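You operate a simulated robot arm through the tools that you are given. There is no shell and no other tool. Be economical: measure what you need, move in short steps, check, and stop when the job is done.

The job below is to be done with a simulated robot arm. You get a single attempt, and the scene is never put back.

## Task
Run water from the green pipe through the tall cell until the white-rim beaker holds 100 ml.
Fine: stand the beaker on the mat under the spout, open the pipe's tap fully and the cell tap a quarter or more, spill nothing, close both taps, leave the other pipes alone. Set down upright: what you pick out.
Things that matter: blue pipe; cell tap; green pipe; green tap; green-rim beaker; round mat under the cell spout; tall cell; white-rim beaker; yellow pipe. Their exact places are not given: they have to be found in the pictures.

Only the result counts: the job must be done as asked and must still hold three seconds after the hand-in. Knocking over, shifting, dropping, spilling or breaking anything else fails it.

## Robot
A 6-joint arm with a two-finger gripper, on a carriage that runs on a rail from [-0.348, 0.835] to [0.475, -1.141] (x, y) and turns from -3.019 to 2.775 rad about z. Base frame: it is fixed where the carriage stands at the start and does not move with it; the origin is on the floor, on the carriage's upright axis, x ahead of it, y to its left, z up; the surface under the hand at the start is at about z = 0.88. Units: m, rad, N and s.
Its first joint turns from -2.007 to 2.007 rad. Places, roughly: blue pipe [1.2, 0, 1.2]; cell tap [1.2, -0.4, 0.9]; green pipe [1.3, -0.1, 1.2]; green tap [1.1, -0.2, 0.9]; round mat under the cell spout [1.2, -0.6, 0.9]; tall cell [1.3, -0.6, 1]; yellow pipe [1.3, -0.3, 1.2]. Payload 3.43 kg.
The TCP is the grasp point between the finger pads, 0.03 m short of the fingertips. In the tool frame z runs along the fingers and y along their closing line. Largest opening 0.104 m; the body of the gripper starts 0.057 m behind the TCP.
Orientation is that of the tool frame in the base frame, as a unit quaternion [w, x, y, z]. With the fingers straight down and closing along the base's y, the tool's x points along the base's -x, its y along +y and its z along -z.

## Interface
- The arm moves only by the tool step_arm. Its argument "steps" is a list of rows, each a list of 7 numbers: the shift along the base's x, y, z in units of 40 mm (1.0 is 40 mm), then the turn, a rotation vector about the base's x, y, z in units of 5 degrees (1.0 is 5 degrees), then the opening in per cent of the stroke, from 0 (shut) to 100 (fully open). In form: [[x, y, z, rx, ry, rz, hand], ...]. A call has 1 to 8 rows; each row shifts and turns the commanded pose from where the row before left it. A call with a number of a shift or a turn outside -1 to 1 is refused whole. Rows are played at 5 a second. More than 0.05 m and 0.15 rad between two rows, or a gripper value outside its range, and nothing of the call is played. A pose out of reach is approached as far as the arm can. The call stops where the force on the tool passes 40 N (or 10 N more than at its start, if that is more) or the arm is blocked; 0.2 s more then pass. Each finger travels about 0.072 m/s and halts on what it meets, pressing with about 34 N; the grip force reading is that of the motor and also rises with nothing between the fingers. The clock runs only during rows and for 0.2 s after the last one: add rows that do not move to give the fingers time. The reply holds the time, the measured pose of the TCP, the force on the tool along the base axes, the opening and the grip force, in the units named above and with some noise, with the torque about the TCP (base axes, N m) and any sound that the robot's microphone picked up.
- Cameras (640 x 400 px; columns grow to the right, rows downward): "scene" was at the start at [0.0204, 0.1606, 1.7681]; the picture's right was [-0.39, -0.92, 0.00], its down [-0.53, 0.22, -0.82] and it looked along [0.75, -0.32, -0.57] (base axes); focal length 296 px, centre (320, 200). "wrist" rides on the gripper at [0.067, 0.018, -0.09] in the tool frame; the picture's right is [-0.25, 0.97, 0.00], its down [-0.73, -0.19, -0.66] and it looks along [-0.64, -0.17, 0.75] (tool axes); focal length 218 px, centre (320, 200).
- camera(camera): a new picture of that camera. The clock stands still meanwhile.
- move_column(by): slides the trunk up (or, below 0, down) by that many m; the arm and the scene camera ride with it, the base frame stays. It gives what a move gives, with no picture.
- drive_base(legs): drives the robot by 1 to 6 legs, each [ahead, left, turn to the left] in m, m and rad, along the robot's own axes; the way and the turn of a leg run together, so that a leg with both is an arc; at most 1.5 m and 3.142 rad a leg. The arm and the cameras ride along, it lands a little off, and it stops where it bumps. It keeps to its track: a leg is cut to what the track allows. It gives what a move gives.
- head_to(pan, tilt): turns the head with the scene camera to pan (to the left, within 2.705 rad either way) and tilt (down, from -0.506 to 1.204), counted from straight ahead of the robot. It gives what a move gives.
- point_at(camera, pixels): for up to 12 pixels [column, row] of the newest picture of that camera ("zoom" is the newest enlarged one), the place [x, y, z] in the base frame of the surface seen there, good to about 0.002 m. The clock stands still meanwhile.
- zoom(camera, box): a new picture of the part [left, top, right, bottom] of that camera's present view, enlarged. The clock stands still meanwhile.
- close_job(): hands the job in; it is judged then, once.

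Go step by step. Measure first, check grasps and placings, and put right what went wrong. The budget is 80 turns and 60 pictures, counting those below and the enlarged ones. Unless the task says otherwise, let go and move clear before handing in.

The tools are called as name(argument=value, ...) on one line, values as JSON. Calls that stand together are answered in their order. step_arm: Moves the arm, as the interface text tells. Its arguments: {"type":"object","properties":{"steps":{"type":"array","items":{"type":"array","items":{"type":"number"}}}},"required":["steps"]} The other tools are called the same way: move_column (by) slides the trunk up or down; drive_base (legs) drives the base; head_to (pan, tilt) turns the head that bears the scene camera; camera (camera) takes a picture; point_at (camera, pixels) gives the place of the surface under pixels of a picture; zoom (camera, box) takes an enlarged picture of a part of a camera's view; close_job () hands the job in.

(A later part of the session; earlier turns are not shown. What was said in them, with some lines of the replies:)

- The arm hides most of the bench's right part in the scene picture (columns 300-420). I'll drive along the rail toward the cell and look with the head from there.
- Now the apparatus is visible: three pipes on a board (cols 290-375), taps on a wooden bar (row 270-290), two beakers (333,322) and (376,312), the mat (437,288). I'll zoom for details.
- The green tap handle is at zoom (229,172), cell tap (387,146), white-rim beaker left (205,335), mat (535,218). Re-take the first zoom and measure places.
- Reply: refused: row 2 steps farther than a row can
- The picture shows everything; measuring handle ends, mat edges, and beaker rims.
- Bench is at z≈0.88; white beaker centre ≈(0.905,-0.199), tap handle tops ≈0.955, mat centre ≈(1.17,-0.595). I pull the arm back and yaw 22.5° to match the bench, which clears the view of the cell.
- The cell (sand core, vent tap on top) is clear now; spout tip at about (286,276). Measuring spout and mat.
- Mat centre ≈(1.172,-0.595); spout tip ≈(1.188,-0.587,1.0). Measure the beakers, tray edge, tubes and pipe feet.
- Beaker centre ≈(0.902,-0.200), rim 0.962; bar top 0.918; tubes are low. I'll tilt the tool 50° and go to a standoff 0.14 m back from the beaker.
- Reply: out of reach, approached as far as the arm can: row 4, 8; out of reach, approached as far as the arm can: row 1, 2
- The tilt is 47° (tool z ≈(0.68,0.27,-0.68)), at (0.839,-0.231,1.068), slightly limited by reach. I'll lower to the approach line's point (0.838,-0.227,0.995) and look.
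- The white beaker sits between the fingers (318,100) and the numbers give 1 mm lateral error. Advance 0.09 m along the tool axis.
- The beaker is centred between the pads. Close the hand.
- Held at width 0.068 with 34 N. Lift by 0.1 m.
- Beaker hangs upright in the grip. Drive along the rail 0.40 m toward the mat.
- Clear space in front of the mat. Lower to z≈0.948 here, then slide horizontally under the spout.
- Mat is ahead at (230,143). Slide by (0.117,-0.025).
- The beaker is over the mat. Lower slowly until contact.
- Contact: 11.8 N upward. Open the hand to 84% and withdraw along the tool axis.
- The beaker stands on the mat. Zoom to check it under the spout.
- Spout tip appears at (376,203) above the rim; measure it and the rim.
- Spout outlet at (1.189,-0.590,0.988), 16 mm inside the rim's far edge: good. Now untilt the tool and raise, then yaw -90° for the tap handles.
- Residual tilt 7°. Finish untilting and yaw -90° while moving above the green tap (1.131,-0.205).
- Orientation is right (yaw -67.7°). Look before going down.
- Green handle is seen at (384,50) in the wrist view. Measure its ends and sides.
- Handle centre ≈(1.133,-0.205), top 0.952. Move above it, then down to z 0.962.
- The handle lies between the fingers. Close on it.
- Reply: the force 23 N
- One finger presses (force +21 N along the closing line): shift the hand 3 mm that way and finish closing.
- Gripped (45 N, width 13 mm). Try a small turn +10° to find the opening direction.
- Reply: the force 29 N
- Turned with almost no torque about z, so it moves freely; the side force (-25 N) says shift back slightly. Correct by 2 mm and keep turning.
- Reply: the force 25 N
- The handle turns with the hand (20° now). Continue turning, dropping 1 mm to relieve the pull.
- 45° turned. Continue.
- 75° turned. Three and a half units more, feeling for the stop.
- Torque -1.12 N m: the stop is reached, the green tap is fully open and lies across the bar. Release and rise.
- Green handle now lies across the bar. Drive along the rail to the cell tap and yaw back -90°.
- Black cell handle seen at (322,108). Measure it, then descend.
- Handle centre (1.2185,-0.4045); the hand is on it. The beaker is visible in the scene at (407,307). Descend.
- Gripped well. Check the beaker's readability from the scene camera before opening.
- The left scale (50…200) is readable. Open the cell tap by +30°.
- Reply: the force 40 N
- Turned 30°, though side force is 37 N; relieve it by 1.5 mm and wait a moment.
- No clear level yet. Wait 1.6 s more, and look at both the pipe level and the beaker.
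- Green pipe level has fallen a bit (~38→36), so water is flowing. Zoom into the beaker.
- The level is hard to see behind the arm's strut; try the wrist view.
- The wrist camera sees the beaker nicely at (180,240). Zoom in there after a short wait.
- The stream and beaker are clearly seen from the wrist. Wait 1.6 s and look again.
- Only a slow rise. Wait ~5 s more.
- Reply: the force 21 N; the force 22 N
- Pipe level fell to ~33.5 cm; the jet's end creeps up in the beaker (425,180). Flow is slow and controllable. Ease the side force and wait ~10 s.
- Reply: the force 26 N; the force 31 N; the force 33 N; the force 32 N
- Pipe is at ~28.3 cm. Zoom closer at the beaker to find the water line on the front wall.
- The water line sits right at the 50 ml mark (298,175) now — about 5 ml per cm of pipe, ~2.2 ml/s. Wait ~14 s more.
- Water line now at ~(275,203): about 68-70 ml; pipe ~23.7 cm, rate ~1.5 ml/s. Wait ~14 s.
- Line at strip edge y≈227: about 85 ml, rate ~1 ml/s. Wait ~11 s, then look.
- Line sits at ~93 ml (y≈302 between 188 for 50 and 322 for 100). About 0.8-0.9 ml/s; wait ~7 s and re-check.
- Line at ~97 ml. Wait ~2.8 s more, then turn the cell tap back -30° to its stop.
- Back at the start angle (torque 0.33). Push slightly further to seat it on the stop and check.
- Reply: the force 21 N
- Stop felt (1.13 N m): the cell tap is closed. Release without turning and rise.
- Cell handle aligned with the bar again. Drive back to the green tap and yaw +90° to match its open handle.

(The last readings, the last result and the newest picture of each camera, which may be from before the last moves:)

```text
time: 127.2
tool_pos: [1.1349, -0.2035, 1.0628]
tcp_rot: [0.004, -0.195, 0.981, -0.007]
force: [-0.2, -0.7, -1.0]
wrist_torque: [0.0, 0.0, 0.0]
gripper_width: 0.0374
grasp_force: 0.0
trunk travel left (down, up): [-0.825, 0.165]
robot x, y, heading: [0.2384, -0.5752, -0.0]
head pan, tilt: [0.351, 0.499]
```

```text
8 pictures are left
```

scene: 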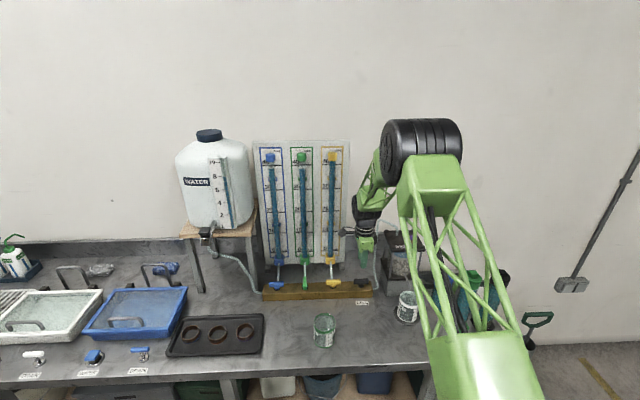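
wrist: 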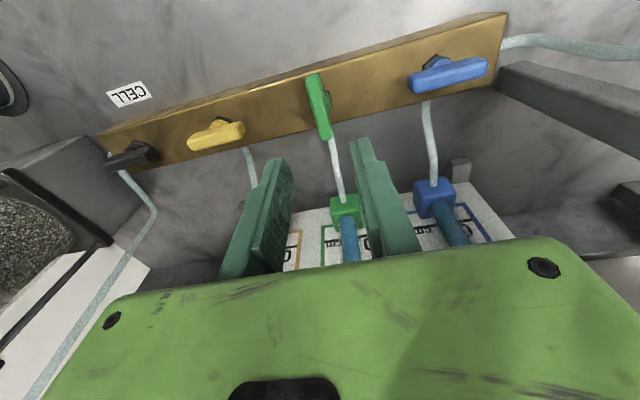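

The hand is over the green handle, same view as on release. Descend and grip.

step_arm(steps=[[0, 0, -0.9, 0, 0, 0, 36], [0, 0, -0.9, 0, 0, 0, 36], [0, 0, -0.7, 0, 0, 0, 36], [0, 0, 0, 0, 0, 0, 30], [0, 0, 0, 0, 0, 0, 20]])

step_arm(steps=[[0, 0, 0, 0, 0, 0, 2], [0, 0, 0, 0, 0, 0, 2], [0, 0, 0, 0, 0, 0, 2]])

```text
time: 128.4
tool_pos: [1.1346, -0.2028, 0.9628]
tcp_rot: [0.004, -0.194, 0.981, -0.007]
force: [0.2, -0.6, 0.6]
wrist_torque: [-0.02, -0.01, -0.04]
gripper_width: 0.0208
grasp_force: 0.0
trunk travel left (down, up): [-0.825, 0.165]
robot x, y, heading: [0.237, -0.5798, -0.004]
head pan, tilt: [0.351, 0.499]
```

```text
time: 129.2
tool_pos: [1.1358, -0.205, 0.9628]
tcp_rot: [0.002, -0.193, 0.981, -0.007]
force: [3.6, -18.7, -8.6]
wrist_torque: [0.3, -0.18, 0.0]
gripper_width: 0.0127
grasp_force: 45.8
trunk travel left (down, up): [-0.825, 0.165]
robot x, y, heading: [0.2407, -0.5758, -0.003]
head pan, tilt: [0.351, 0.499]
```

Gripped; shift 1 mm along the force and turn back -40° first.

step_arm(steps=[[0, -0.02, 0, 0, 0, -1, 2], [0, 0, 0, 0, 0, -1, 2], [0, 0, 0, 0, 0, -1, 2], [0, 0, 0, 0, 0, -1, 2], [0, 0, 0, 0, 0, -1, 2], [0, 0, 0, 0, 0, -1, 2], [0, 0, 0, 0, 0, 0, 2]])

```text
time: 130.8
tool_pos: [1.1356, -0.205, 0.9625]
tcp_rot: [0.001, 0.066, 0.998, -0.008]
force: [12.3, -11.3, -9.7]
wrist_torque: [0.33, -0.8, -0.01]
gripper_width: 0.0125
grasp_force: 45.0
trunk travel left (down, up): [-0.825, 0.165]
robot x, y, heading: [0.2389, -0.5769, 0.001]
head pan, tilt: [0.351, 0.499]
```

step_arm(steps=[[0.01, -0.01, 0, 0, 0, -1, 2], [0, 0, 0, 0, 0, -1, 2], [0, 0, 0, 0, 0, -1, 2], [0, 0, 0, 0, 0, -1, 2], [0, 0, 0, 0, 0, -1, 2], [0, 0, 0, 0, 0, -1, 2], [0, 0, 0, 0, 0, 0, 2]])

```text
time: 132.4
tool_pos: [1.1343, -0.2045, 0.9635]
tcp_rot: [-0.001, 0.321, 0.947, -0.008]
force: [16.8, -2.5, -6.5]
wrist_torque: [0.58, -0.46, 0.01]
gripper_width: 0.0128
grasp_force: 45.4
trunk travel left (down, up): [-0.825, 0.165]
robot x, y, heading: [0.241, -0.5772, -0.002]
head pan, tilt: [0.351, 0.499]
```

60° back, free. Finish the last 30° plus a little into the stop.

step_arm(steps=[[0.02, 0, 0, 0, 0, -1, 2], [0, 0, 0, 0, 0, -1, 2], [0, 0, 0, 0, 0, -1, 2], [0, 0, 0, 0, 0, -1, 2], [0, 0, 0, 0, 0, -1, 2], [0, 0, 0, 0, 0, -1, 2], [0, 0, 0, 0, 0, -0.6, 2], [0, 0, 0, 0, 0, 0, 2]])

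```text
time: 134.2
tool_pos: [1.1355, -0.2031, 0.9638]
tcp_rot: [-0.003, 0.578, 0.816, -0.007]
force: [12.1, 6.1, -1.1]
wrist_torque: [-0.11, -0.79, 1.11]
gripper_width: 0.0134
grasp_force: 45.2
trunk travel left (down, up): [-0.825, 0.165]
robot x, y, heading: [0.2374, -0.5797, 0.001]
head pan, tilt: [0.351, 0.499]
```

Stop reached (1.11 N m): green tap closed. Release, rise, and check everything.

step_arm(steps=[[0, 0, 0, 0, 0, 0, 15], [0, 0, 0, 0, 0, 0, 30], [0, 0, 0, 0, 0, 0.6, 36], [0, 0, 0, 0, 0, 0, 36], [0, 0, 0.7, 0, 0, 0, 36], [0, 0, 0.9, 0, 0, 0, 36], [0, 0, 0.9, 0, 0, 0, 36], [0, 0, 0.9, 0, 0, 0, 36]])

step_arm(steps=[[-0.9, -0.38, 0.3, 0, 0, 0, 36], [-0.9, -0.38, 0.3, 0, 0, 0, 36], [-0.9, -0.38, 0.3, 0, 0, 0, 36], [-0.9, -0.38, 0.3, 0, 0, 0, 36], [0, 0, 0, 0, 0, 0, 36]])

camera(camera="wrist")

zoom(camera="scene", box=[310, 140, 530, 350])

```text
time: 136.0
tool_pos: [1.1343, -0.2041, 1.098]
tcp_rot: [-0.003, 0.557, 0.831, -0.008]
force: [0.3, 0.0, 0.7]
wrist_torque: [-0.02, 0.01, 0.02]
gripper_width: 0.0374
grasp_force: 0.0
trunk travel left (down, up): [-0.825, 0.165]
robot x, y, heading: [0.2362, -0.5732, 0.001]
head pan, tilt: [0.351, 0.499]
```

```text
time: 137.2
tool_pos: [0.9917, -0.2658, 1.1477]
tcp_rot: [-0.003, 0.556, 0.831, -0.007]
force: [-0.9, 0.3, 0.5]
wrist_torque: [0.01, -0.02, 0.0]
gripper_width: 0.0374
grasp_force: 0.0
trunk travel left (down, up): [-0.825, 0.165]
robot x, y, heading: [0.2437, -0.5766, 0.003]
head pan, tilt: [0.351, 0.499]
```

```text
7 pictures are left
```

wrist: 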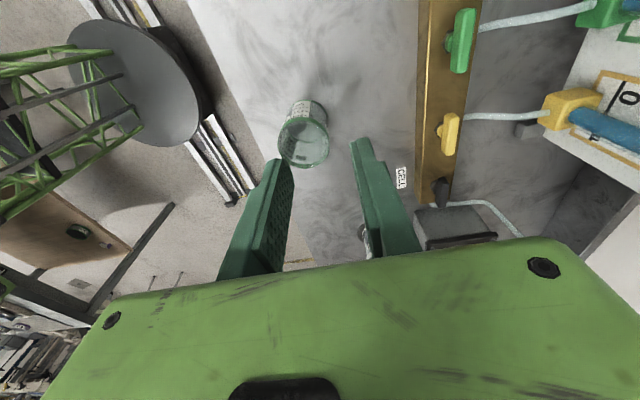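

```text
1.90 times, centred on (420, 245) of scene
```

zoom: 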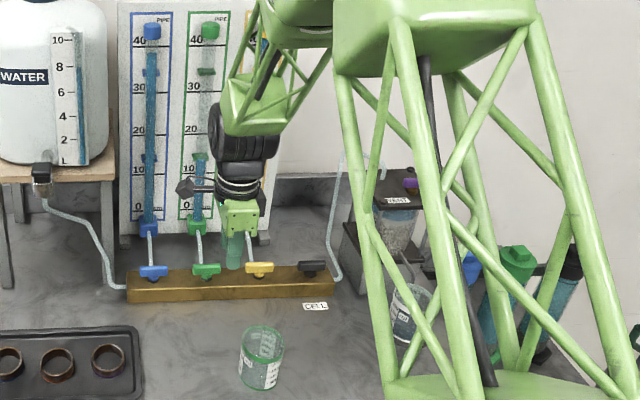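

Both handles are parallel to the bar; nothing else moved. To verify the beaker level, drive a bit along the rail for an unobstructed scene view.

drive_base(legs=[[0.1, -0.24, 0]])

step_arm(steps=[[0, 0, 0, 0, 0, 1, 100], [0, 0, 0, 0, 0, 1, 100], [0, 0, 0, 0, 0, 1, 100], [0, 0, 0, 0, 0, 1, 100], [0, 0, 0, 0, 0, 0, 100]])

camera(camera="scene")

camera(camera="wrist")

```text
time: 139.1
tool_pos: [1.092, -0.5048, 1.1472]
tcp_rot: [-0.003, 0.556, 0.831, -0.007]
force: [-0.1, 0.1, -0.7]
wrist_torque: [0.02, -0.01, 0.01]
gripper_width: 0.0376
grasp_force: 0.1
trunk travel left (down, up): [-0.825, 0.165]
robot x, y, heading: [0.3387, -0.8168, 0.0]
head pan, tilt: [0.351, 0.499]
```

```text
time: 140.3
tool_pos: [1.0911, -0.5044, 1.1467]
tcp_rot: [-0.002, 0.402, 0.915, -0.008]
force: [1.0, 0.1, -0.3]
wrist_torque: [0.0, -0.01, -0.02]
gripper_width: 0.1039
grasp_force: 0.1
trunk travel left (down, up): [-0.825, 0.165]
robot x, y, heading: [0.3419, -0.8114, 0.003]
head pan, tilt: [0.351, 0.499]
```

```text
5 pictures are left
```

scene: 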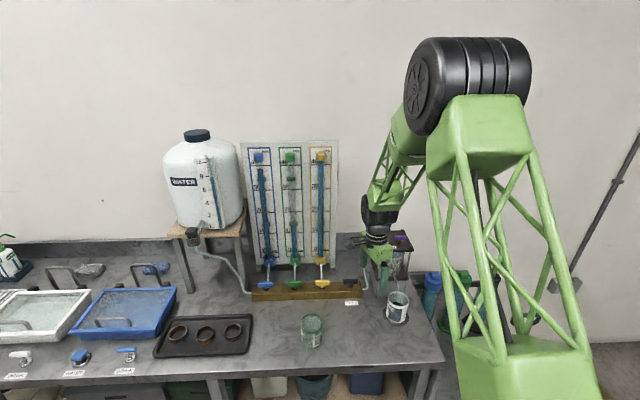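

```text
4 pictures are left
```

wrist: 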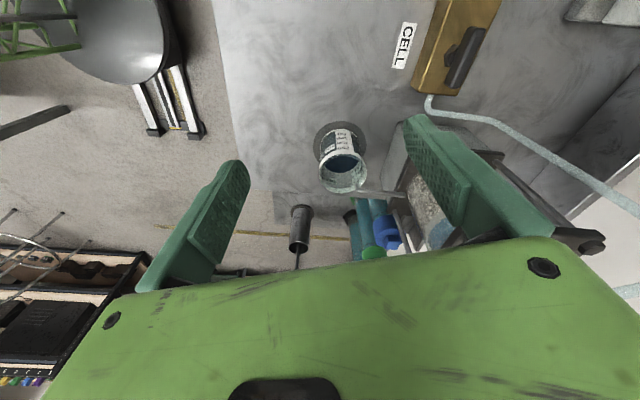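

The beaker is now clear in the scene at (398,307). Zoom in to read the level.

zoom(camera="scene", box=[380, 285, 415, 328])

zoom(camera="wrist", box=[310, 115, 375, 200])

```text
9.30 times, centred on (398, 306) of scene
```

zoom: 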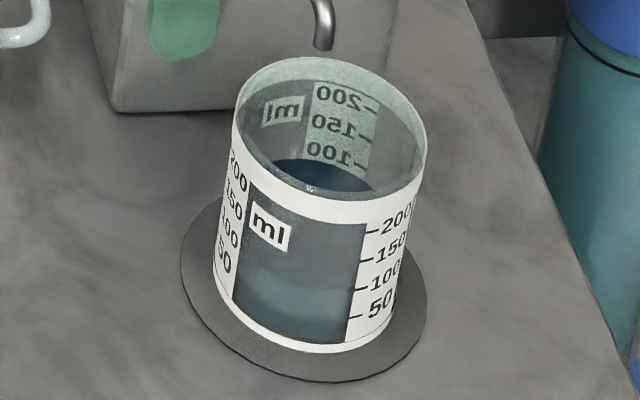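

```text
4.71 times, centred on (342, 158) of wrist
```

zoom: 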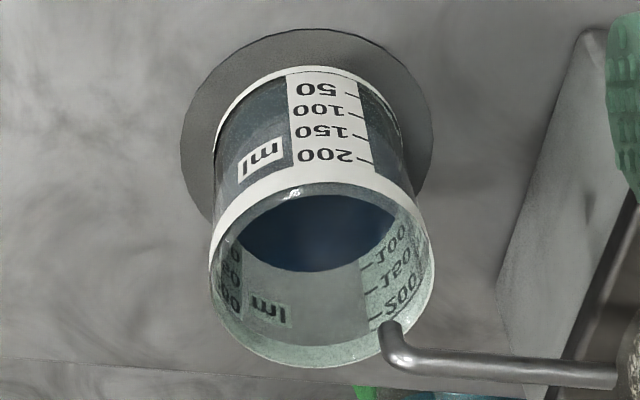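

The far-wall scale shows the water edge right at the 100 tick; the spout is dry. One closer look to confirm.

zoom(camera="scene", box=[392, 290, 406, 310])

```text
16.00 times, centred on (399, 300) of scene
```

zoom: 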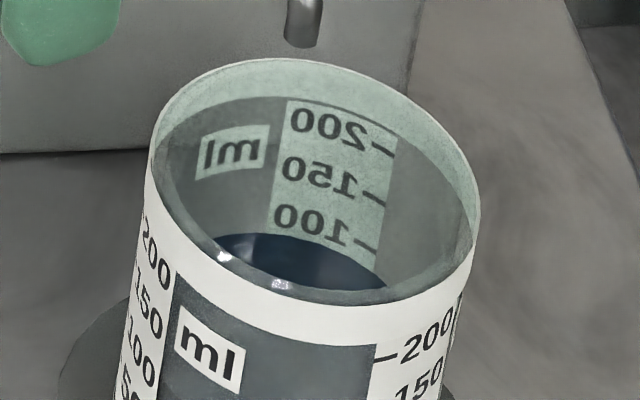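

The far-wall view hints the level may be slightly under the 100 tick (wall-thickness parallax). Measure heights of water surface and ticks with point_at.

point_at(camera="zoom", pixels=[[270, 255], [290, 260], [310, 262], [330, 268], [350, 275], [300, 250], [320, 255], [340, 265], [280, 245], [260, 248], [300, 268], [360, 280]])

point_at(camera="zoom", pixels=[[355, 239], [362, 243], [370, 247], [360, 190], [368, 194], [376, 198], [375, 145], [383, 149], [390, 153], [385, 358], [378, 358], [392, 357]])

point_at(camera="zoom", pixels=[[355, 238], [364, 244], [372, 248], [358, 189], [366, 193], [374, 197], [320, 75], [250, 65], [440, 120], [200, 85], [265, 233], [300, 238]])

```text
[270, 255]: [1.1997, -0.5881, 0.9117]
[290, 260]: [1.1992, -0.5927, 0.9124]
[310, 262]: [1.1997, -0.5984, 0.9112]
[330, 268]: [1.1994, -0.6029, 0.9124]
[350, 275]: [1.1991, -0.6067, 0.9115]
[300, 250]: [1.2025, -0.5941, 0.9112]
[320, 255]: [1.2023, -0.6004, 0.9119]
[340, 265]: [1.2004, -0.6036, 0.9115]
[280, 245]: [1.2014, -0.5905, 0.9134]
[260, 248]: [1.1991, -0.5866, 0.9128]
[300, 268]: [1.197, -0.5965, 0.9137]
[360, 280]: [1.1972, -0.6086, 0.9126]
```

```text
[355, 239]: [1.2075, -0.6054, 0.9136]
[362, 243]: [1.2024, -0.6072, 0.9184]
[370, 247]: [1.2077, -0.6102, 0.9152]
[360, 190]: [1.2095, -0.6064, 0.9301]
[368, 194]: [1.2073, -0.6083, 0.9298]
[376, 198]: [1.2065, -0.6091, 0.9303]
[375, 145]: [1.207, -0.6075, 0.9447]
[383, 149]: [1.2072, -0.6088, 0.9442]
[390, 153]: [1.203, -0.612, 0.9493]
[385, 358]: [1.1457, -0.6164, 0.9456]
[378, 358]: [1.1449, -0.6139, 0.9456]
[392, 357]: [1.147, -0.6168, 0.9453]
```

```text
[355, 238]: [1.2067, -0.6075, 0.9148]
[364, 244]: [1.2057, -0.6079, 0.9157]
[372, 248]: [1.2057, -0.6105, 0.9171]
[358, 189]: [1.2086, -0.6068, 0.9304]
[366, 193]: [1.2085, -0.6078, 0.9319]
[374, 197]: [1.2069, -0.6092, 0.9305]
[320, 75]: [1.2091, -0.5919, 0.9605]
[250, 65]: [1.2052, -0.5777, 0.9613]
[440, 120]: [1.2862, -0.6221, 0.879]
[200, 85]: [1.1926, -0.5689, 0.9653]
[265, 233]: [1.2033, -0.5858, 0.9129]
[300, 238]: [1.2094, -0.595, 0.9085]
```

Water surface averages z≈0.9122 while ticks give 100 ml≈0.9153 (15 mm per 50 ml): suggests only ~90 ml. Cross-check with the wrist picture, an independent view.

point_at(camera="wrist", pixels=[[332, 161], [336, 164], [340, 165], [344, 166], [348, 165], [352, 163], [340, 168], [345, 169], [335, 167], [338, 162], [343, 163], [347, 168]])

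point_at(camera="wrist", pixels=[[348.8, 135.7], [349.9, 140], [350.7, 144.4], [351.8, 149.5], [348.8, 135.7], [349.9, 140], [350.7, 144.4], [351.8, 149.5], [349.9, 140], [350.7, 144.4], [349.9, 140], [351.8, 149.5]])

point_at(camera="zoom", pixels=[[240, 246], [250, 250], [265, 252], [275, 258], [285, 252], [295, 256], [305, 258], [315, 264], [325, 261], [335, 272], [345, 270], [355, 277]])

point_at(camera="zoom", pixels=[[362, 243], [362, 243], [360, 242], [360, 242], [358, 241], [358, 241], [368, 194], [368, 194], [383, 149], [383, 149], [366, 245], [366, 245]])

```text
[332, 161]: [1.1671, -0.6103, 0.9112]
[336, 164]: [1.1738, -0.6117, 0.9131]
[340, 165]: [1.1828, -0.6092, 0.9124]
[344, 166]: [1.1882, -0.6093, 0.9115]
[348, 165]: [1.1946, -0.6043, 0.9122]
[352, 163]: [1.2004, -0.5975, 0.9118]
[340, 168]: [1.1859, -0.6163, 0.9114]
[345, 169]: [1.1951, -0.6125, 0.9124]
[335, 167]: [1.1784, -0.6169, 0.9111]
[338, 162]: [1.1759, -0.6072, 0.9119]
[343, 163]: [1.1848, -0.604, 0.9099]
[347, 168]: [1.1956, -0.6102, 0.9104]
```

```text
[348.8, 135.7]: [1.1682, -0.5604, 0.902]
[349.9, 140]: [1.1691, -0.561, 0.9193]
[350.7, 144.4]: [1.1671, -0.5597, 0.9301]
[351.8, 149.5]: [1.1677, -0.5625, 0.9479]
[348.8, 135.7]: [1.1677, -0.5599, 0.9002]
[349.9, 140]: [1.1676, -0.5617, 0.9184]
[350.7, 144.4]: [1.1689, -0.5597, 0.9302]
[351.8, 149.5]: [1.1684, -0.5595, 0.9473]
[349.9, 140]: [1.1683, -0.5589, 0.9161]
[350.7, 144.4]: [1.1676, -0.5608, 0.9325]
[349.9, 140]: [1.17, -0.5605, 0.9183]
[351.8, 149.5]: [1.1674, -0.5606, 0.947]
```

```text
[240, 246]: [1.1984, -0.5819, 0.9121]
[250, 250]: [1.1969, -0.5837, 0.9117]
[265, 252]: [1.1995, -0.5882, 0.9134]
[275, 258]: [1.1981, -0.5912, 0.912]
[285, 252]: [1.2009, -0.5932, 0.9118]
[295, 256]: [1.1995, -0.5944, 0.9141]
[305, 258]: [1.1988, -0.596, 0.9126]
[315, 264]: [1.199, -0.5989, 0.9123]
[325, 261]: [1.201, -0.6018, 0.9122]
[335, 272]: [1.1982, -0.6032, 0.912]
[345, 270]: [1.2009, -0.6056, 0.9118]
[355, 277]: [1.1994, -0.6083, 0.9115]
```

```text
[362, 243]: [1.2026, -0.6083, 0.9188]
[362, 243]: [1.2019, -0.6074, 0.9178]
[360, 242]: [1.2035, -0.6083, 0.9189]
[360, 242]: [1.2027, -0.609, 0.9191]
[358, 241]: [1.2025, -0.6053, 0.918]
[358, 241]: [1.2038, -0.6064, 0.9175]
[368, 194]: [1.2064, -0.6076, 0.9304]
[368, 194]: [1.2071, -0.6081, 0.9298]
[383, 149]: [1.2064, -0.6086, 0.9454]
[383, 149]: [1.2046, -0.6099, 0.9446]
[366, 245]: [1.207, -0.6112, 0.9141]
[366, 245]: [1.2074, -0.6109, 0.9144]
```

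Both views agree: water at 0.912, the 100 tick at 0.9153 — about 89 ml, and my front readings were parallax-biased by ~9 ml. I'll top up ~11 ml: go back above the green tap.

drive_base(legs=[[-0.1, 0.24, 0]])

step_arm(steps=[[0, 0, 0, 0, 0, -1, 36], [0, 0, 0, 0, 0, -1, 36], [0, 0, 0, 0, 0, -1, 36], [0, 0, 0, 0, 0, -1, 36], [0.9, 0.38, -0.3, 0, 0, 0, 36], [0.9, 0.38, -0.3, 0, 0, 0, 36], [0.9, 0.38, -0.3, 0, 0, 0, 36], [0.9, 0.38, -0.3, 0, 0, 0, 36]])

step_arm(steps=[[0, 0, 0, 0, 0, 0, 36], [0, 0, 0, 0, 0, 0, 36]])

```text
time: 142.2
tool_pos: [0.9913, -0.2631, 1.1466]
tcp_rot: [-0.002, 0.404, 0.915, -0.008]
force: [-0.1, 0.3, 0.0]
wrist_torque: [-0.01, -0.02, 0.0]
gripper_width: 0.1039
grasp_force: 0.1
trunk travel left (down, up): [-0.825, 0.165]
robot x, y, heading: [0.2422, -0.5757, -0.003]
head pan, tilt: [0.351, 0.499]
```

```text
time: 144.0
tool_pos: [1.1344, -0.2022, 1.0992]
tcp_rot: [-0.003, 0.557, 0.831, -0.008]
force: [-0.9, -0.7, 0.1]
wrist_torque: [0.03, -0.04, 0.02]
gripper_width: 0.0376
grasp_force: 0.1
trunk travel left (down, up): [-0.825, 0.165]
robot x, y, heading: [0.242, -0.577, -0.003]
head pan, tilt: [0.351, 0.499]
```

```text
time: 144.6
tool_pos: [1.1358, -0.2016, 1.0977]
tcp_rot: [-0.003, 0.556, 0.831, -0.007]
force: [0.1, -0.2, -0.1]
wrist_torque: [-0.02, 0.02, 0.01]
gripper_width: 0.0375
grasp_force: 0.0
trunk travel left (down, up): [-0.825, 0.165]
robot x, y, heading: [0.2389, -0.5736, 0.001]
head pan, tilt: [0.351, 0.499]
```

Over the green tap within 2 mm. Descend, grip and open it to the stop.

step_arm(steps=[[0, -0.05, -0.9, 0, 0, 0, 36], [0, 0, -0.9, 0, 0, 0, 36], [0, 0, -0.9, 0, 0, 0, 36], [0, 0, -0.68, 0, 0, 0, 36], [0, 0, 0, 0, 0, 0, 20], [0, 0, 0, 0, 0, 0, 2], [0, 0, 0, 0, 0, 0, 2], [0, 0, 0, 0, 0, 0, 2]])

step_arm(steps=[[0, 0, 0, 0, 0, 1, 2], [0, 0, 0, 0, 0, 1, 2], [0, 0, 0, 0, 0, 1, 2], [-0.01, 0, 0, 0, 0, 1, 2], [0, 0, 0, 0, 0, 1, 2], [0, 0, 0, 0, 0, 0, 2]])

```text
time: 146.4
tool_pos: [1.1361, -0.2052, 0.9634]
tcp_rot: [-0.003, 0.556, 0.831, -0.007]
force: [13.9, 6.1, 4.6]
wrist_torque: [0.31, -0.74, 0.15]
gripper_width: 0.0127
grasp_force: 45.2
trunk travel left (down, up): [-0.825, 0.165]
robot x, y, heading: [0.2414, -0.575, -0.001]
head pan, tilt: [0.351, 0.499]
```

```text
time: 147.8
tool_pos: [1.1354, -0.2055, 0.963]
tcp_rot: [-0.001, 0.362, 0.932, -0.006]
force: [34.3, 12.7, 14.6]
wrist_torque: [0.72, -0.7, 0.01]
gripper_width: 0.0127
grasp_force: 45.3
trunk travel left (down, up): [-0.825, 0.165]
robot x, y, heading: [0.2404, -0.5744, -0.001]
head pan, tilt: [0.351, 0.499]
```

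25° turned; side force 37 N, so relieve 1 mm along it and continue to the stop.

step_arm(steps=[[0.03, 0.01, 0.01, 0, 0, 0, 2], [0, 0, 0, 0, 0, 1, 2], [0, 0, 0, 0, 0, 1, 2], [0, 0, 0, 0, 0, 1, 2], [0, 0, 0, 0, 0, 1, 2], [0, 0, 0, 0, 0, 1, 2], [0, 0, 0, 0, 0, 1, 2]])

step_arm(steps=[[0, 0, 0, 0, 0, 1, 2], [0, 0, 0, 0, 0, 1, 2], [0, 0, 0, 0, 0, 1, 2], [0, 0, 0, 0, 0, 1, 2], [0, 0, 0, 0, 0, 1, 2], [0, 0, 0, 0, 0, 1, 2], [0, 0, 0, 0, 0, 1, 2], [0, 0, 0, 0, 0, 0.6, 2]])

```text
time: 149.4
tool_pos: [1.1353, -0.2035, 0.9643]
tcp_rot: [0.001, 0.109, 0.994, -0.009]
force: [21.1, 9.0, 14.1]
wrist_torque: [0.66, -0.37, 0.0]
gripper_width: 0.0125
grasp_force: 45.0
trunk travel left (down, up): [-0.825, 0.165]
robot x, y, heading: [0.243, -0.5756, 0.001]
head pan, tilt: [0.351, 0.499]
```

```text
time: 151.2
tool_pos: [1.1361, -0.2054, 0.9642]
tcp_rot: [0.003, -0.221, 0.975, -0.008]
force: [10.5, 7.1, 10.9]
wrist_torque: [0.42, 0.24, -1.18]
gripper_width: 0.0131
grasp_force: 45.1
trunk travel left (down, up): [-0.825, 0.165]
robot x, y, heading: [0.241, -0.5747, -0.005]
head pan, tilt: [0.351, 0.499]
```

Green tap fully open again (-1.18 N m at the stop). Release, rise, drive to the cell tap and yaw back.

step_arm(steps=[[0, 0, 0, 0, 0, 0, 15], [0, 0, 0, 0, 0, -0.6, 30], [0, 0, 0, 0, 0, 0, 36], [0, 0, 0, 0, 0, 0, 36], [0, 0, 0.7, 0, 0, 0, 36], [0, 0, 0.9, 0, 0, 0, 36], [0, 0, 0.9, 0, 0, 0, 36]])

drive_base(legs=[[0.083, -0.2, 0]])

step_arm(steps=[[0, 0, 0, 0, 0, -1, 36], [0, 0, 0, 0, 0, -1, 36], [0, 0, 0, 0, 0, -1, 36], [0, 0, 0, 0, 0, -1, 36], [0, 0, 0, 0, 0, -1, 36], [0, 0, 0, 0, 0, -1, 36], [0, 0, 0, 0, 0, -1, 36], [0, 0, 0, 0, 0, -1, 36]])

step_arm(steps=[[0, 0, 0, 0, 0, -1, 36], [0, 0, 0, 0, 0, -1, 36], [0, 0, 0, 0, 0, -1, 36], [0, 0, 0, 0, 0, -1, 36], [0, 0, 0, 0, 0, -1, 36], [0, 0, 0, 0, 0, -1, 36], [0, 0, 0, 0, 0, -1, 36], [0, 0, 0, 0, 0, -1, 36]])

step_arm(steps=[[0, 0, 0, 0, 0, -1, 36], [0, 0, 0, 0, 0, -1, 36], [0, 0, 0, 0, 0, 0, 36], [0, 0, 0, 0, 0, 0, 36]])

```text
time: 152.8
tool_pos: [1.1357, -0.2044, 1.0634]
tcp_rot: [0.003, -0.195, 0.981, -0.007]
force: [-0.2, -0.3, 0.7]
wrist_torque: [-0.01, 0.0, 0.02]
gripper_width: 0.0375
grasp_force: 0.1
trunk travel left (down, up): [-0.825, 0.165]
robot x, y, heading: [0.2387, -0.5738, -0.001]
head pan, tilt: [0.351, 0.499]
```

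```text
time: 154.4
tool_pos: [1.2215, -0.4062, 1.0632]
tcp_rot: [0.004, -0.193, 0.981, -0.008]
force: [-0.4, -0.6, 0.9]
wrist_torque: [0.02, 0.02, 0.01]
gripper_width: 0.0374
grasp_force: 0.0
trunk travel left (down, up): [-0.825, 0.165]
robot x, y, heading: [0.3243, -0.7799, -0.004]
head pan, tilt: [0.351, 0.499]
```

```text
time: 156.2
tool_pos: [1.22, -0.4046, 1.0627]
tcp_rot: [0.001, 0.154, 0.988, -0.008]
force: [-0.8, -0.1, -0.4]
wrist_torque: [0.02, -0.01, 0.0]
gripper_width: 0.0375
grasp_force: 0.0
trunk travel left (down, up): [-0.825, 0.165]
robot x, y, heading: [0.325, -0.7758, -0.005]
head pan, tilt: [0.351, 0.499]
```

```text
time: 158.0
tool_pos: [1.22, -0.4043, 1.0631]
tcp_rot: [-0.003, 0.483, 0.876, -0.008]
force: [0.2, 0.1, -0.5]
wrist_torque: [-0.01, -0.01, -0.02]
gripper_width: 0.0372
grasp_force: 0.1
trunk travel left (down, up): [-0.825, 0.165]
robot x, y, heading: [0.3233, -0.7765, -0.006]
head pan, tilt: [0.351, 0.499]
```

```text
time: 159.0
tool_pos: [1.2202, -0.4052, 1.0619]
tcp_rot: [-0.003, 0.557, 0.831, -0.008]
force: [-0.1, 0.3, -0.5]
wrist_torque: [-0.02, -0.01, 0.0]
gripper_width: 0.0373
grasp_force: 0.2
trunk travel left (down, up): [-0.825, 0.165]
robot x, y, heading: [0.3231, -0.7755, -0.004]
head pan, tilt: [0.351, 0.499]
```

Over the cell tap. Descend, grip, open 30°, and wait ~9 s.

step_arm(steps=[[-0.03, 0.02, -0.9, 0, 0, 0, 36], [0, 0, -0.9, 0, 0, 0, 36], [0, 0, -0.7, 0, 0, 0, 36], [0, 0, 0, 0, 0, 0, 20], [0, 0, 0, 0, 0, 0, 2], [0, 0, 0, 0, 0, 0, 2], [0, 0, 0, 0, 0, 0, 2]])

step_arm(steps=[[0, 0, 0, 0, 0, 1, 2], [-0.01, 0, 0, 0, 0, 1, 2], [0, 0, 0, 0, 0, 1, 2], [-0.01, 0, 0, 0, 0, 1, 2], [0, 0, 0, 0, 0, 1, 2], [-0.01, 0, 0, 0, 0, 1, 2], [0, 0, 0, 0, 0, 0, 2], [0, 0, 0, 0, 0, 0, 2]])

step_arm(steps=[[0, 0, 0, 0, 0, 0, 2], [0, 0, 0, 0, 0, 0, 2], [0, 0, 0, 0, 0, 0, 2], [0, 0, 0, 0, 0, 0, 2], [0, 0, 0, 0, 0, 0, 2], [0, 0, 0, 0, 0, 0, 2], [0, 0, 0, 0, 0, 0, 2], [0, 0, 0, 0, 0, 0, 2]])

step_arm(steps=[[0, 0, 0, 0, 0, 0, 2], [0, 0, 0, 0, 0, 0, 2], [0, 0, 0, 0, 0, 0, 2], [0, 0, 0, 0, 0, 0, 2], [0, 0, 0, 0, 0, 0, 2], [0, 0, 0, 0, 0, 0, 2], [0, 0, 0, 0, 0, 0, 2], [0, 0, 0, 0, 0, 0, 2]])

step_arm(steps=[[0, 0, 0, 0, 0, 0, 2], [0, 0, 0, 0, 0, 0, 2], [0, 0, 0, 0, 0, 0, 2], [0, 0, 0, 0, 0, 0, 2], [0, 0, 0, 0, 0, 0, 2], [0, 0, 0, 0, 0, 0, 2], [0, 0, 0, 0, 0, 0, 2], [0, 0, 0, 0, 0, 0, 2]])

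step_arm(steps=[[0, 0, 0, 0, 0, 0, 2], [0, 0, 0, 0, 0, 0, 2], [0, 0, 0, 0, 0, 0, 2], [0, 0, 0, 0, 0, 0, 2], [0, 0, 0, 0, 0, 0, 2], [0, 0, 0, 0, 0, 0, 2], [0, 0, 0, 0, 0, 0, 2], [0, 0, 0, 0, 0, 0, 2]])

```text
time: 160.6
tool_pos: [1.2198, -0.4043, 0.9628]
tcp_rot: [-0.003, 0.556, 0.831, -0.008]
force: [11.6, 3.9, 4.3]
wrist_torque: [0.31, -0.73, 0.24]
gripper_width: 0.0126
grasp_force: 45.4
trunk travel left (down, up): [-0.825, 0.165]
robot x, y, heading: [0.3246, -0.776, -0.003]
head pan, tilt: [0.351, 0.499]
```

```text
time: 162.4
tool_pos: [1.2186, -0.4069, 0.9633]
tcp_rot: [-0.001, 0.323, 0.946, -0.008]
force: [11.5, -13.3, 5.9]
wrist_torque: [0.1, -0.66, -0.01]
gripper_width: 0.0128
grasp_force: 44.8
trunk travel left (down, up): [-0.825, 0.165]
robot x, y, heading: [0.3228, -0.7781, -0.005]
head pan, tilt: [0.351, 0.499]
```

```text
time: 164.2
tool_pos: [1.219, -0.4051, 0.9627]
tcp_rot: [-0.001, 0.323, 0.946, -0.007]
force: [12.9, -21.3, 4.9]
wrist_torque: [0.03, -0.61, -0.05]
gripper_width: 0.0126
grasp_force: 45.2
trunk travel left (down, up): [-0.825, 0.165]
robot x, y, heading: [0.3252, -0.7787, 0.0]
head pan, tilt: [0.351, 0.499]
```

```text
time: 166.0
tool_pos: [1.2176, -0.406, 0.9639]
tcp_rot: [-0.001, 0.323, 0.946, -0.008]
force: [12.2, -23.5, 4.2]
wrist_torque: [0.03, -0.57, -0.06]
gripper_width: 0.0127
grasp_force: 45.0
trunk travel left (down, up): [-0.825, 0.165]
robot x, y, heading: [0.3217, -0.7759, -0.008]
head pan, tilt: [0.351, 0.499]
```

```text
time: 167.8
tool_pos: [1.218, -0.4067, 0.9619]
tcp_rot: [-0.001, 0.324, 0.946, -0.008]
force: [11.5, -24.8, 2.6]
wrist_torque: [0.02, -0.51, -0.02]
gripper_width: 0.0128
grasp_force: 45.3
trunk travel left (down, up): [-0.825, 0.165]
robot x, y, heading: [0.3211, -0.7739, -0.007]
head pan, tilt: [0.351, 0.499]
```

```text
time: 169.6
tool_pos: [1.219, -0.4046, 0.9627]
tcp_rot: [-0.001, 0.323, 0.946, -0.008]
force: [10.2, -24.6, 1.2]
wrist_torque: [0.0, -0.55, -0.05]
gripper_width: 0.0129
grasp_force: 45.4
trunk travel left (down, up): [-0.825, 0.165]
robot x, y, heading: [0.3236, -0.7787, -0.007]
head pan, tilt: [0.351, 0.499]
```

~8 s of flow so far. Use the last picture to measure the water height.

zoom(camera="wrist", box=[170, 195, 230, 255])

point_at(camera="zoom", pixels=[[270, 300], [290, 310], [310, 330], [260, 320], [240, 330], [270, 340], [300, 350], [240, 360], [260, 370], [220, 370], [280, 370], [250, 345]])

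point_at(camera="zoom", pixels=[[275, 310], [285, 325], [265, 330], [255, 335], [245, 350], [265, 355], [285, 340], [295, 330], [230, 365], [250, 365], [235, 345], [275, 355]])

point_at(camera="zoom", pixels=[[270, 166], [280, 169], [288, 172], [220, 244], [230, 247], [238, 250], [160, 330], [172, 334], [184, 339], [225, 245], [234, 249], [275, 168]])

```text
6.67 times, centred on (200, 225) of wrist
```

zoom: 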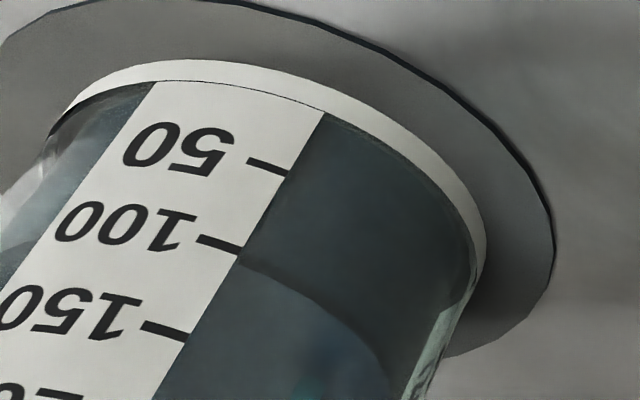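

```text
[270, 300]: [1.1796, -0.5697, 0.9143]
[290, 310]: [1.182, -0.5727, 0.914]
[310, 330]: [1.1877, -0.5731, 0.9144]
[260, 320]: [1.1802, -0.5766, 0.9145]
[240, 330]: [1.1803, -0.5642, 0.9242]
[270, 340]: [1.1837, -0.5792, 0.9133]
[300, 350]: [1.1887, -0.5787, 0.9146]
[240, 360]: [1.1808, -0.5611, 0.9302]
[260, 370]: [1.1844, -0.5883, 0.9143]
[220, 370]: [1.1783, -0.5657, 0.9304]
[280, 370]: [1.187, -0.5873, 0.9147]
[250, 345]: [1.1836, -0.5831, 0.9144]
```

```text
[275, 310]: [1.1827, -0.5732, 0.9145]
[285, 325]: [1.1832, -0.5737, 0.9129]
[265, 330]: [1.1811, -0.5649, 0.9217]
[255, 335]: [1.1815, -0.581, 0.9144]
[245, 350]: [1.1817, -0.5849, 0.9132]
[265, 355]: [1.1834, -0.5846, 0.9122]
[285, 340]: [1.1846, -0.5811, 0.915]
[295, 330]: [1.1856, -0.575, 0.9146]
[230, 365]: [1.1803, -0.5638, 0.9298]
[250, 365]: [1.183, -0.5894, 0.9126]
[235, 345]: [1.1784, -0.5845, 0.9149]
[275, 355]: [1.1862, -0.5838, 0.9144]
```

```text
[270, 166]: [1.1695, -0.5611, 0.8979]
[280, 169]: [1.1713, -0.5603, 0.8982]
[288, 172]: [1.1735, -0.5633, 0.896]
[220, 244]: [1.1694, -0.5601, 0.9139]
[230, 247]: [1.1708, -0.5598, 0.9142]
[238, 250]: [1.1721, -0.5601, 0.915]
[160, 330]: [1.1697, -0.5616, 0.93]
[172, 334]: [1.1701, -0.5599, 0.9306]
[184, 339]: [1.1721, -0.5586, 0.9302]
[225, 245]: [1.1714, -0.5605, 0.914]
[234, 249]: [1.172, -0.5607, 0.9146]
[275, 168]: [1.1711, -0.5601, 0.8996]
```

Water surface now averages z≈0.9141 against the 100 tick at ~0.9147: about 98 ml. Wait ~1 s and close the cell tap onto its stop.

step_arm(steps=[[0, -0.02, 0, 0, 0, 0, 2], [0, 0, 0, 0, 0, 0, 2], [0, 0, 0, 0, 0, 0, 2], [0, 0, 0, 0, 0, 0, 2]])

step_arm(steps=[[0.01, 0, 0, 0, 0, -1, 2], [0, 0.01, 0, 0, 0, -1, 2], [0.01, 0, 0, 0, 0, -1, 2], [0, 0.01, 0, 0, 0, -1, 2], [0.01, 0, 0, 0, 0, -1, 2], [0, 0, 0, 0, 0, -1, 2], [0, 0, 0, 0, 0, -0.6, 2], [0, 0, 0, 0, 0, 0, 2]])

```text
time: 170.6
tool_pos: [1.2179, -0.4049, 0.9634]
tcp_rot: [-0.001, 0.323, 0.946, -0.009]
force: [9.8, -17.2, -0.5]
wrist_torque: [0.25, -0.4, 0.02]
gripper_width: 0.0129
grasp_force: 44.9
trunk travel left (down, up): [-0.825, 0.165]
robot x, y, heading: [0.3242, -0.7774, -0.003]
head pan, tilt: [0.351, 0.499]
```

```text
time: 172.4
tool_pos: [1.2203, -0.4038, 0.9628]
tcp_rot: [-0.003, 0.578, 0.816, -0.008]
force: [21.2, -5.0, 7.3]
wrist_torque: [-0.32, -0.96, 1.1]
gripper_width: 0.0136
grasp_force: 44.1
trunk travel left (down, up): [-0.825, 0.165]
robot x, y, heading: [0.3222, -0.7744, -0.008]
head pan, tilt: [0.351, 0.499]
```

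Cell tap closed on its stop (1.10 N m). Release, rise, drive to green and yaw +90°.

step_arm(steps=[[0, 0, 0, 0, 0, 0, 15], [0, 0, 0, 0, 0, 0, 30], [0, 0, 0, 0, 0, 0.6, 36], [0, 0, 0, 0, 0, 0, 36], [0, 0, 0.7, 0, 0, 0, 36], [0, 0, 0.9, 0, 0, 0, 36], [0, 0, 0.9, 0, 0, 0, 36]])

drive_base(legs=[[-0.083, 0.2, 0]])

step_arm(steps=[[0, 0, 0, 0, 0, 1, 36], [0, 0, 0, 0, 0, 1, 36], [0, 0, 0, 0, 0, 1, 36], [0, 0, 0, 0, 0, 1, 36], [0, 0, 0, 0, 0, 1, 36], [0, 0, 0, 0, 0, 1, 36], [0, 0, 0, 0, 0, 1, 36], [0, 0, 0, 0, 0, 1, 36]])

step_arm(steps=[[0, 0, 0, 0, 0, 1, 36], [0, 0, 0, 0, 0, 1, 36], [0, 0, 0, 0, 0, 1, 36], [0, 0, 0, 0, 0, 1, 36], [0, 0, 0, 0, 0, 1, 36], [0, 0, 0, 0, 0, 1, 36], [0, 0, 0, 0, 0, 1, 36], [0, 0, 0, 0, 0, 1, 36]])

step_arm(steps=[[0, 0, 0, 0, 0, 1, 36], [0, 0, 0, 0, 0, 1, 36], [0, 0, 0, 0, 0, 0, 36], [0, 0, 0, 0, 0, 0, 36]])

```text
time: 174.0
tool_pos: [1.2187, -0.4042, 1.0636]
tcp_rot: [-0.003, 0.556, 0.831, -0.008]
force: [-0.5, 0.1, 0.0]
wrist_torque: [-0.03, 0.01, -0.02]
gripper_width: 0.0376
grasp_force: 0.1
trunk travel left (down, up): [-0.825, 0.165]
robot x, y, heading: [0.3221, -0.7759, -0.006]
head pan, tilt: [0.351, 0.499]
```

```text
time: 175.7
tool_pos: [1.1365, -0.2056, 1.0629]
tcp_rot: [-0.003, 0.557, 0.831, -0.008]
force: [0.1, -0.4, 0.3]
wrist_torque: [-0.02, 0.01, -0.03]
gripper_width: 0.0374
grasp_force: 0.0
trunk travel left (down, up): [-0.825, 0.165]
robot x, y, heading: [0.2441, -0.5781, -0.002]
head pan, tilt: [0.351, 0.499]
```

```text
time: 177.5
tool_pos: [1.1351, -0.2061, 1.0626]
tcp_rot: [-0.001, 0.239, 0.971, -0.008]
force: [0.2, -0.8, 0.2]
wrist_torque: [-0.02, 0.02, 0.0]
gripper_width: 0.0374
grasp_force: 0.1
trunk travel left (down, up): [-0.825, 0.165]
robot x, y, heading: [0.2364, -0.5791, -0.004]
head pan, tilt: [0.351, 0.499]
```

```text
time: 179.3
tool_pos: [1.1364, -0.2057, 1.0622]
tcp_rot: [0.003, -0.108, 0.994, -0.007]
force: [-0.1, 0.5, -0.3]
wrist_torque: [-0.03, -0.02, 0.02]
gripper_width: 0.0374
grasp_force: 0.0
trunk travel left (down, up): [-0.825, 0.165]
robot x, y, heading: [0.2397, -0.5762, 0.002]
head pan, tilt: [0.351, 0.499]
```

```text
time: 180.3
tool_pos: [1.1356, -0.2055, 1.0614]
tcp_rot: [0.003, -0.194, 0.981, -0.007]
force: [-0.6, 0.3, -0.7]
wrist_torque: [-0.03, -0.02, 0.0]
gripper_width: 0.0376
grasp_force: 0.0
trunk travel left (down, up): [-0.825, 0.165]
robot x, y, heading: [0.2416, -0.5739, -0.002]
head pan, tilt: [0.351, 0.499]
```

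Over the open green handle. Descend, grip, and turn back toward closed.

step_arm(steps=[[0, 0.01, -0.9, 0, 0, 0, 36], [0, 0, -0.9, 0, 0, 0, 36], [0, 0, -0.68, 0, 0, 0, 36], [0, 0, 0, 0, 0, 0, 20], [0, 0, 0, 0, 0, 0, 2], [0, 0, 0, 0, 0, 0, 2], [0, 0, 0, 0, 0, 0, 2]])

step_arm(steps=[[0, 0, 0, 0, 0, -1, 2], [0, 0, 0, 0, 0, -1, 2], [0, 0, 0, 0, 0, -1, 2], [0, 0, 0, 0, 0, -1, 2], [0, 0, 0, 0, 0, -1, 2], [0, 0, 0, 0, 0, -1, 2], [0, 0, 0, 0, 0, 0, 2]])

step_arm(steps=[[0, 0, 0, 0, 0, -1, 2], [0, 0, 0, 0, 0, -1, 2], [0, 0, 0, 0, 0, -1, 2], [0, 0, 0, 0, 0, -1, 2], [0, 0, 0, 0, 0, -1, 2], [0, 0, 0, 0, 0, -1, 2], [0, 0, 0, 0, 0, 0, 2]])

```text
time: 181.9
tool_pos: [1.1354, -0.2049, 0.9645]
tcp_rot: [0.003, -0.194, 0.981, -0.008]
force: [-5.1, 4.2, 2.8]
wrist_torque: [0.43, 0.65, -0.03]
gripper_width: 0.0128
grasp_force: 44.9
trunk travel left (down, up): [-0.825, 0.165]
robot x, y, heading: [0.2425, -0.5739, -0.004]
head pan, tilt: [0.351, 0.499]
```

```text
time: 183.5
tool_pos: [1.136, -0.2037, 0.9645]
tcp_rot: [0.002, 0.068, 0.998, -0.008]
force: [-2.6, 9.7, 6.5]
wrist_torque: [0.75, 0.05, -0.01]
gripper_width: 0.0127
grasp_force: 45.3
trunk travel left (down, up): [-0.825, 0.165]
robot x, y, heading: [0.2387, -0.5793, -0.006]
head pan, tilt: [0.351, 0.499]
```

```text
time: 185.1
tool_pos: [1.1355, -0.2053, 0.9642]
tcp_rot: [-0.001, 0.323, 0.946, -0.008]
force: [2.8, 18.0, 14.8]
wrist_torque: [0.73, -0.35, 0.05]
gripper_width: 0.0128
grasp_force: 45.2
trunk travel left (down, up): [-0.825, 0.165]
robot x, y, heading: [0.2389, -0.5756, -0.001]
head pan, tilt: [0.351, 0.499]
5 turns are left
```

60° back with light forces. Finish into the closed stop.

step_arm(steps=[[0, 0.02, 0.01, 0, 0, -1, 2], [0, 0, 0, 0, 0, -1, 2], [0, 0, 0, 0, 0, -1, 2], [0, 0, 0, 0, 0, -1, 2], [0, 0, 0, 0, 0, -1, 2], [0, 0, 0, 0, 0, -1, 2], [0, 0, 0, 0, 0, -0.6, 2], [0, 0, 0, 0, 0, 0, 2]])

```text
time: 186.9
tool_pos: [1.1355, -0.2044, 0.9632]
tcp_rot: [-0.003, 0.579, 0.815, -0.008]
force: [11.4, 11.2, 13.2]
wrist_torque: [-0.2, -0.76, 1.18]
gripper_width: 0.0132
grasp_force: 45.4
trunk travel left (down, up): [-0.825, 0.165]
robot x, y, heading: [0.238, -0.5748, -0.006]
head pan, tilt: [0.351, 0.499]
4 turns are left
```

Green tap on its closed stop (1.18 N m). Release and move clear.

step_arm(steps=[[0, 0, 0, 0, 0, 0, 15], [0, 0, 0, 0, 0, 0, 30], [0, 0, 0, 0, 0, 0.6, 36], [0, 0, 0, 0, 0, 0, 36], [0, 0, 0.7, 0, 0, 0, 36], [0, 0, 0.9, 0, 0, 0, 36], [0, 0, 0.9, 0, 0, 0, 36], [0, 0, 0.9, 0, 0, 0, 36]])

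step_arm(steps=[[-0.9, -0.38, 0.3, 0, 0, 0, 36], [-0.9, -0.38, 0.3, 0, 0, 0, 36], [0, 0, 0, 0, 0, 0, 36]])

```text
time: 188.7
tool_pos: [1.1372, -0.2051, 1.0991]
tcp_rot: [-0.002, 0.557, 0.831, -0.007]
force: [-0.3, -0.3, 0.1]
wrist_torque: [0.02, -0.02, -0.02]
gripper_width: 0.0373
grasp_force: 0.0
trunk travel left (down, up): [-0.825, 0.165]
robot x, y, heading: [0.2402, -0.5782, -0.002]
head pan, tilt: [0.351, 0.499]
```

```text
time: 189.5
tool_pos: [1.0626, -0.2362, 1.1245]
tcp_rot: [-0.003, 0.558, 0.83, -0.008]
force: [0.6, -0.6, -0.4]
wrist_torque: [-0.01, -0.04, 0.01]
gripper_width: 0.0374
grasp_force: 0.1
trunk travel left (down, up): [-0.825, 0.165]
robot x, y, heading: [0.2404, -0.5786, -0.004]
head pan, tilt: [0.351, 0.499]
3 turns are left
```

The hand is clear and both taps are on their closed stops, so I hand in: the white-rim beaker stands on the mat with about 100 ml by my last measurement (about 98 ml just before the cell tap was closed).

close_job()

```text
The job is handed in.
```

I handed the job in with the white-rim beaker standing on the mat under the spout, holding about 100 ml. I had no pictures left after closing the taps, so the final level is an estimate.

- **Water level:** The last measurement was about 98 ml, give or take 2 ml, roughly one to two seconds before the cell tap closed. I expect about 99–100 ml in the end.
- **Two pours:** The first pour stopped at about 89 ml because I misread the scale. I opened both taps again and topped it up.
- **Taps:** In each pour I opened the green tap fully and the cell tap about 30 degrees, a third of its turn. Both are closed, each turned back until it hit its stop.
- **Everything else:** I left the blue and yellow pipes alone. I saw no spill in the pictures, and the hand is clear of the setup.
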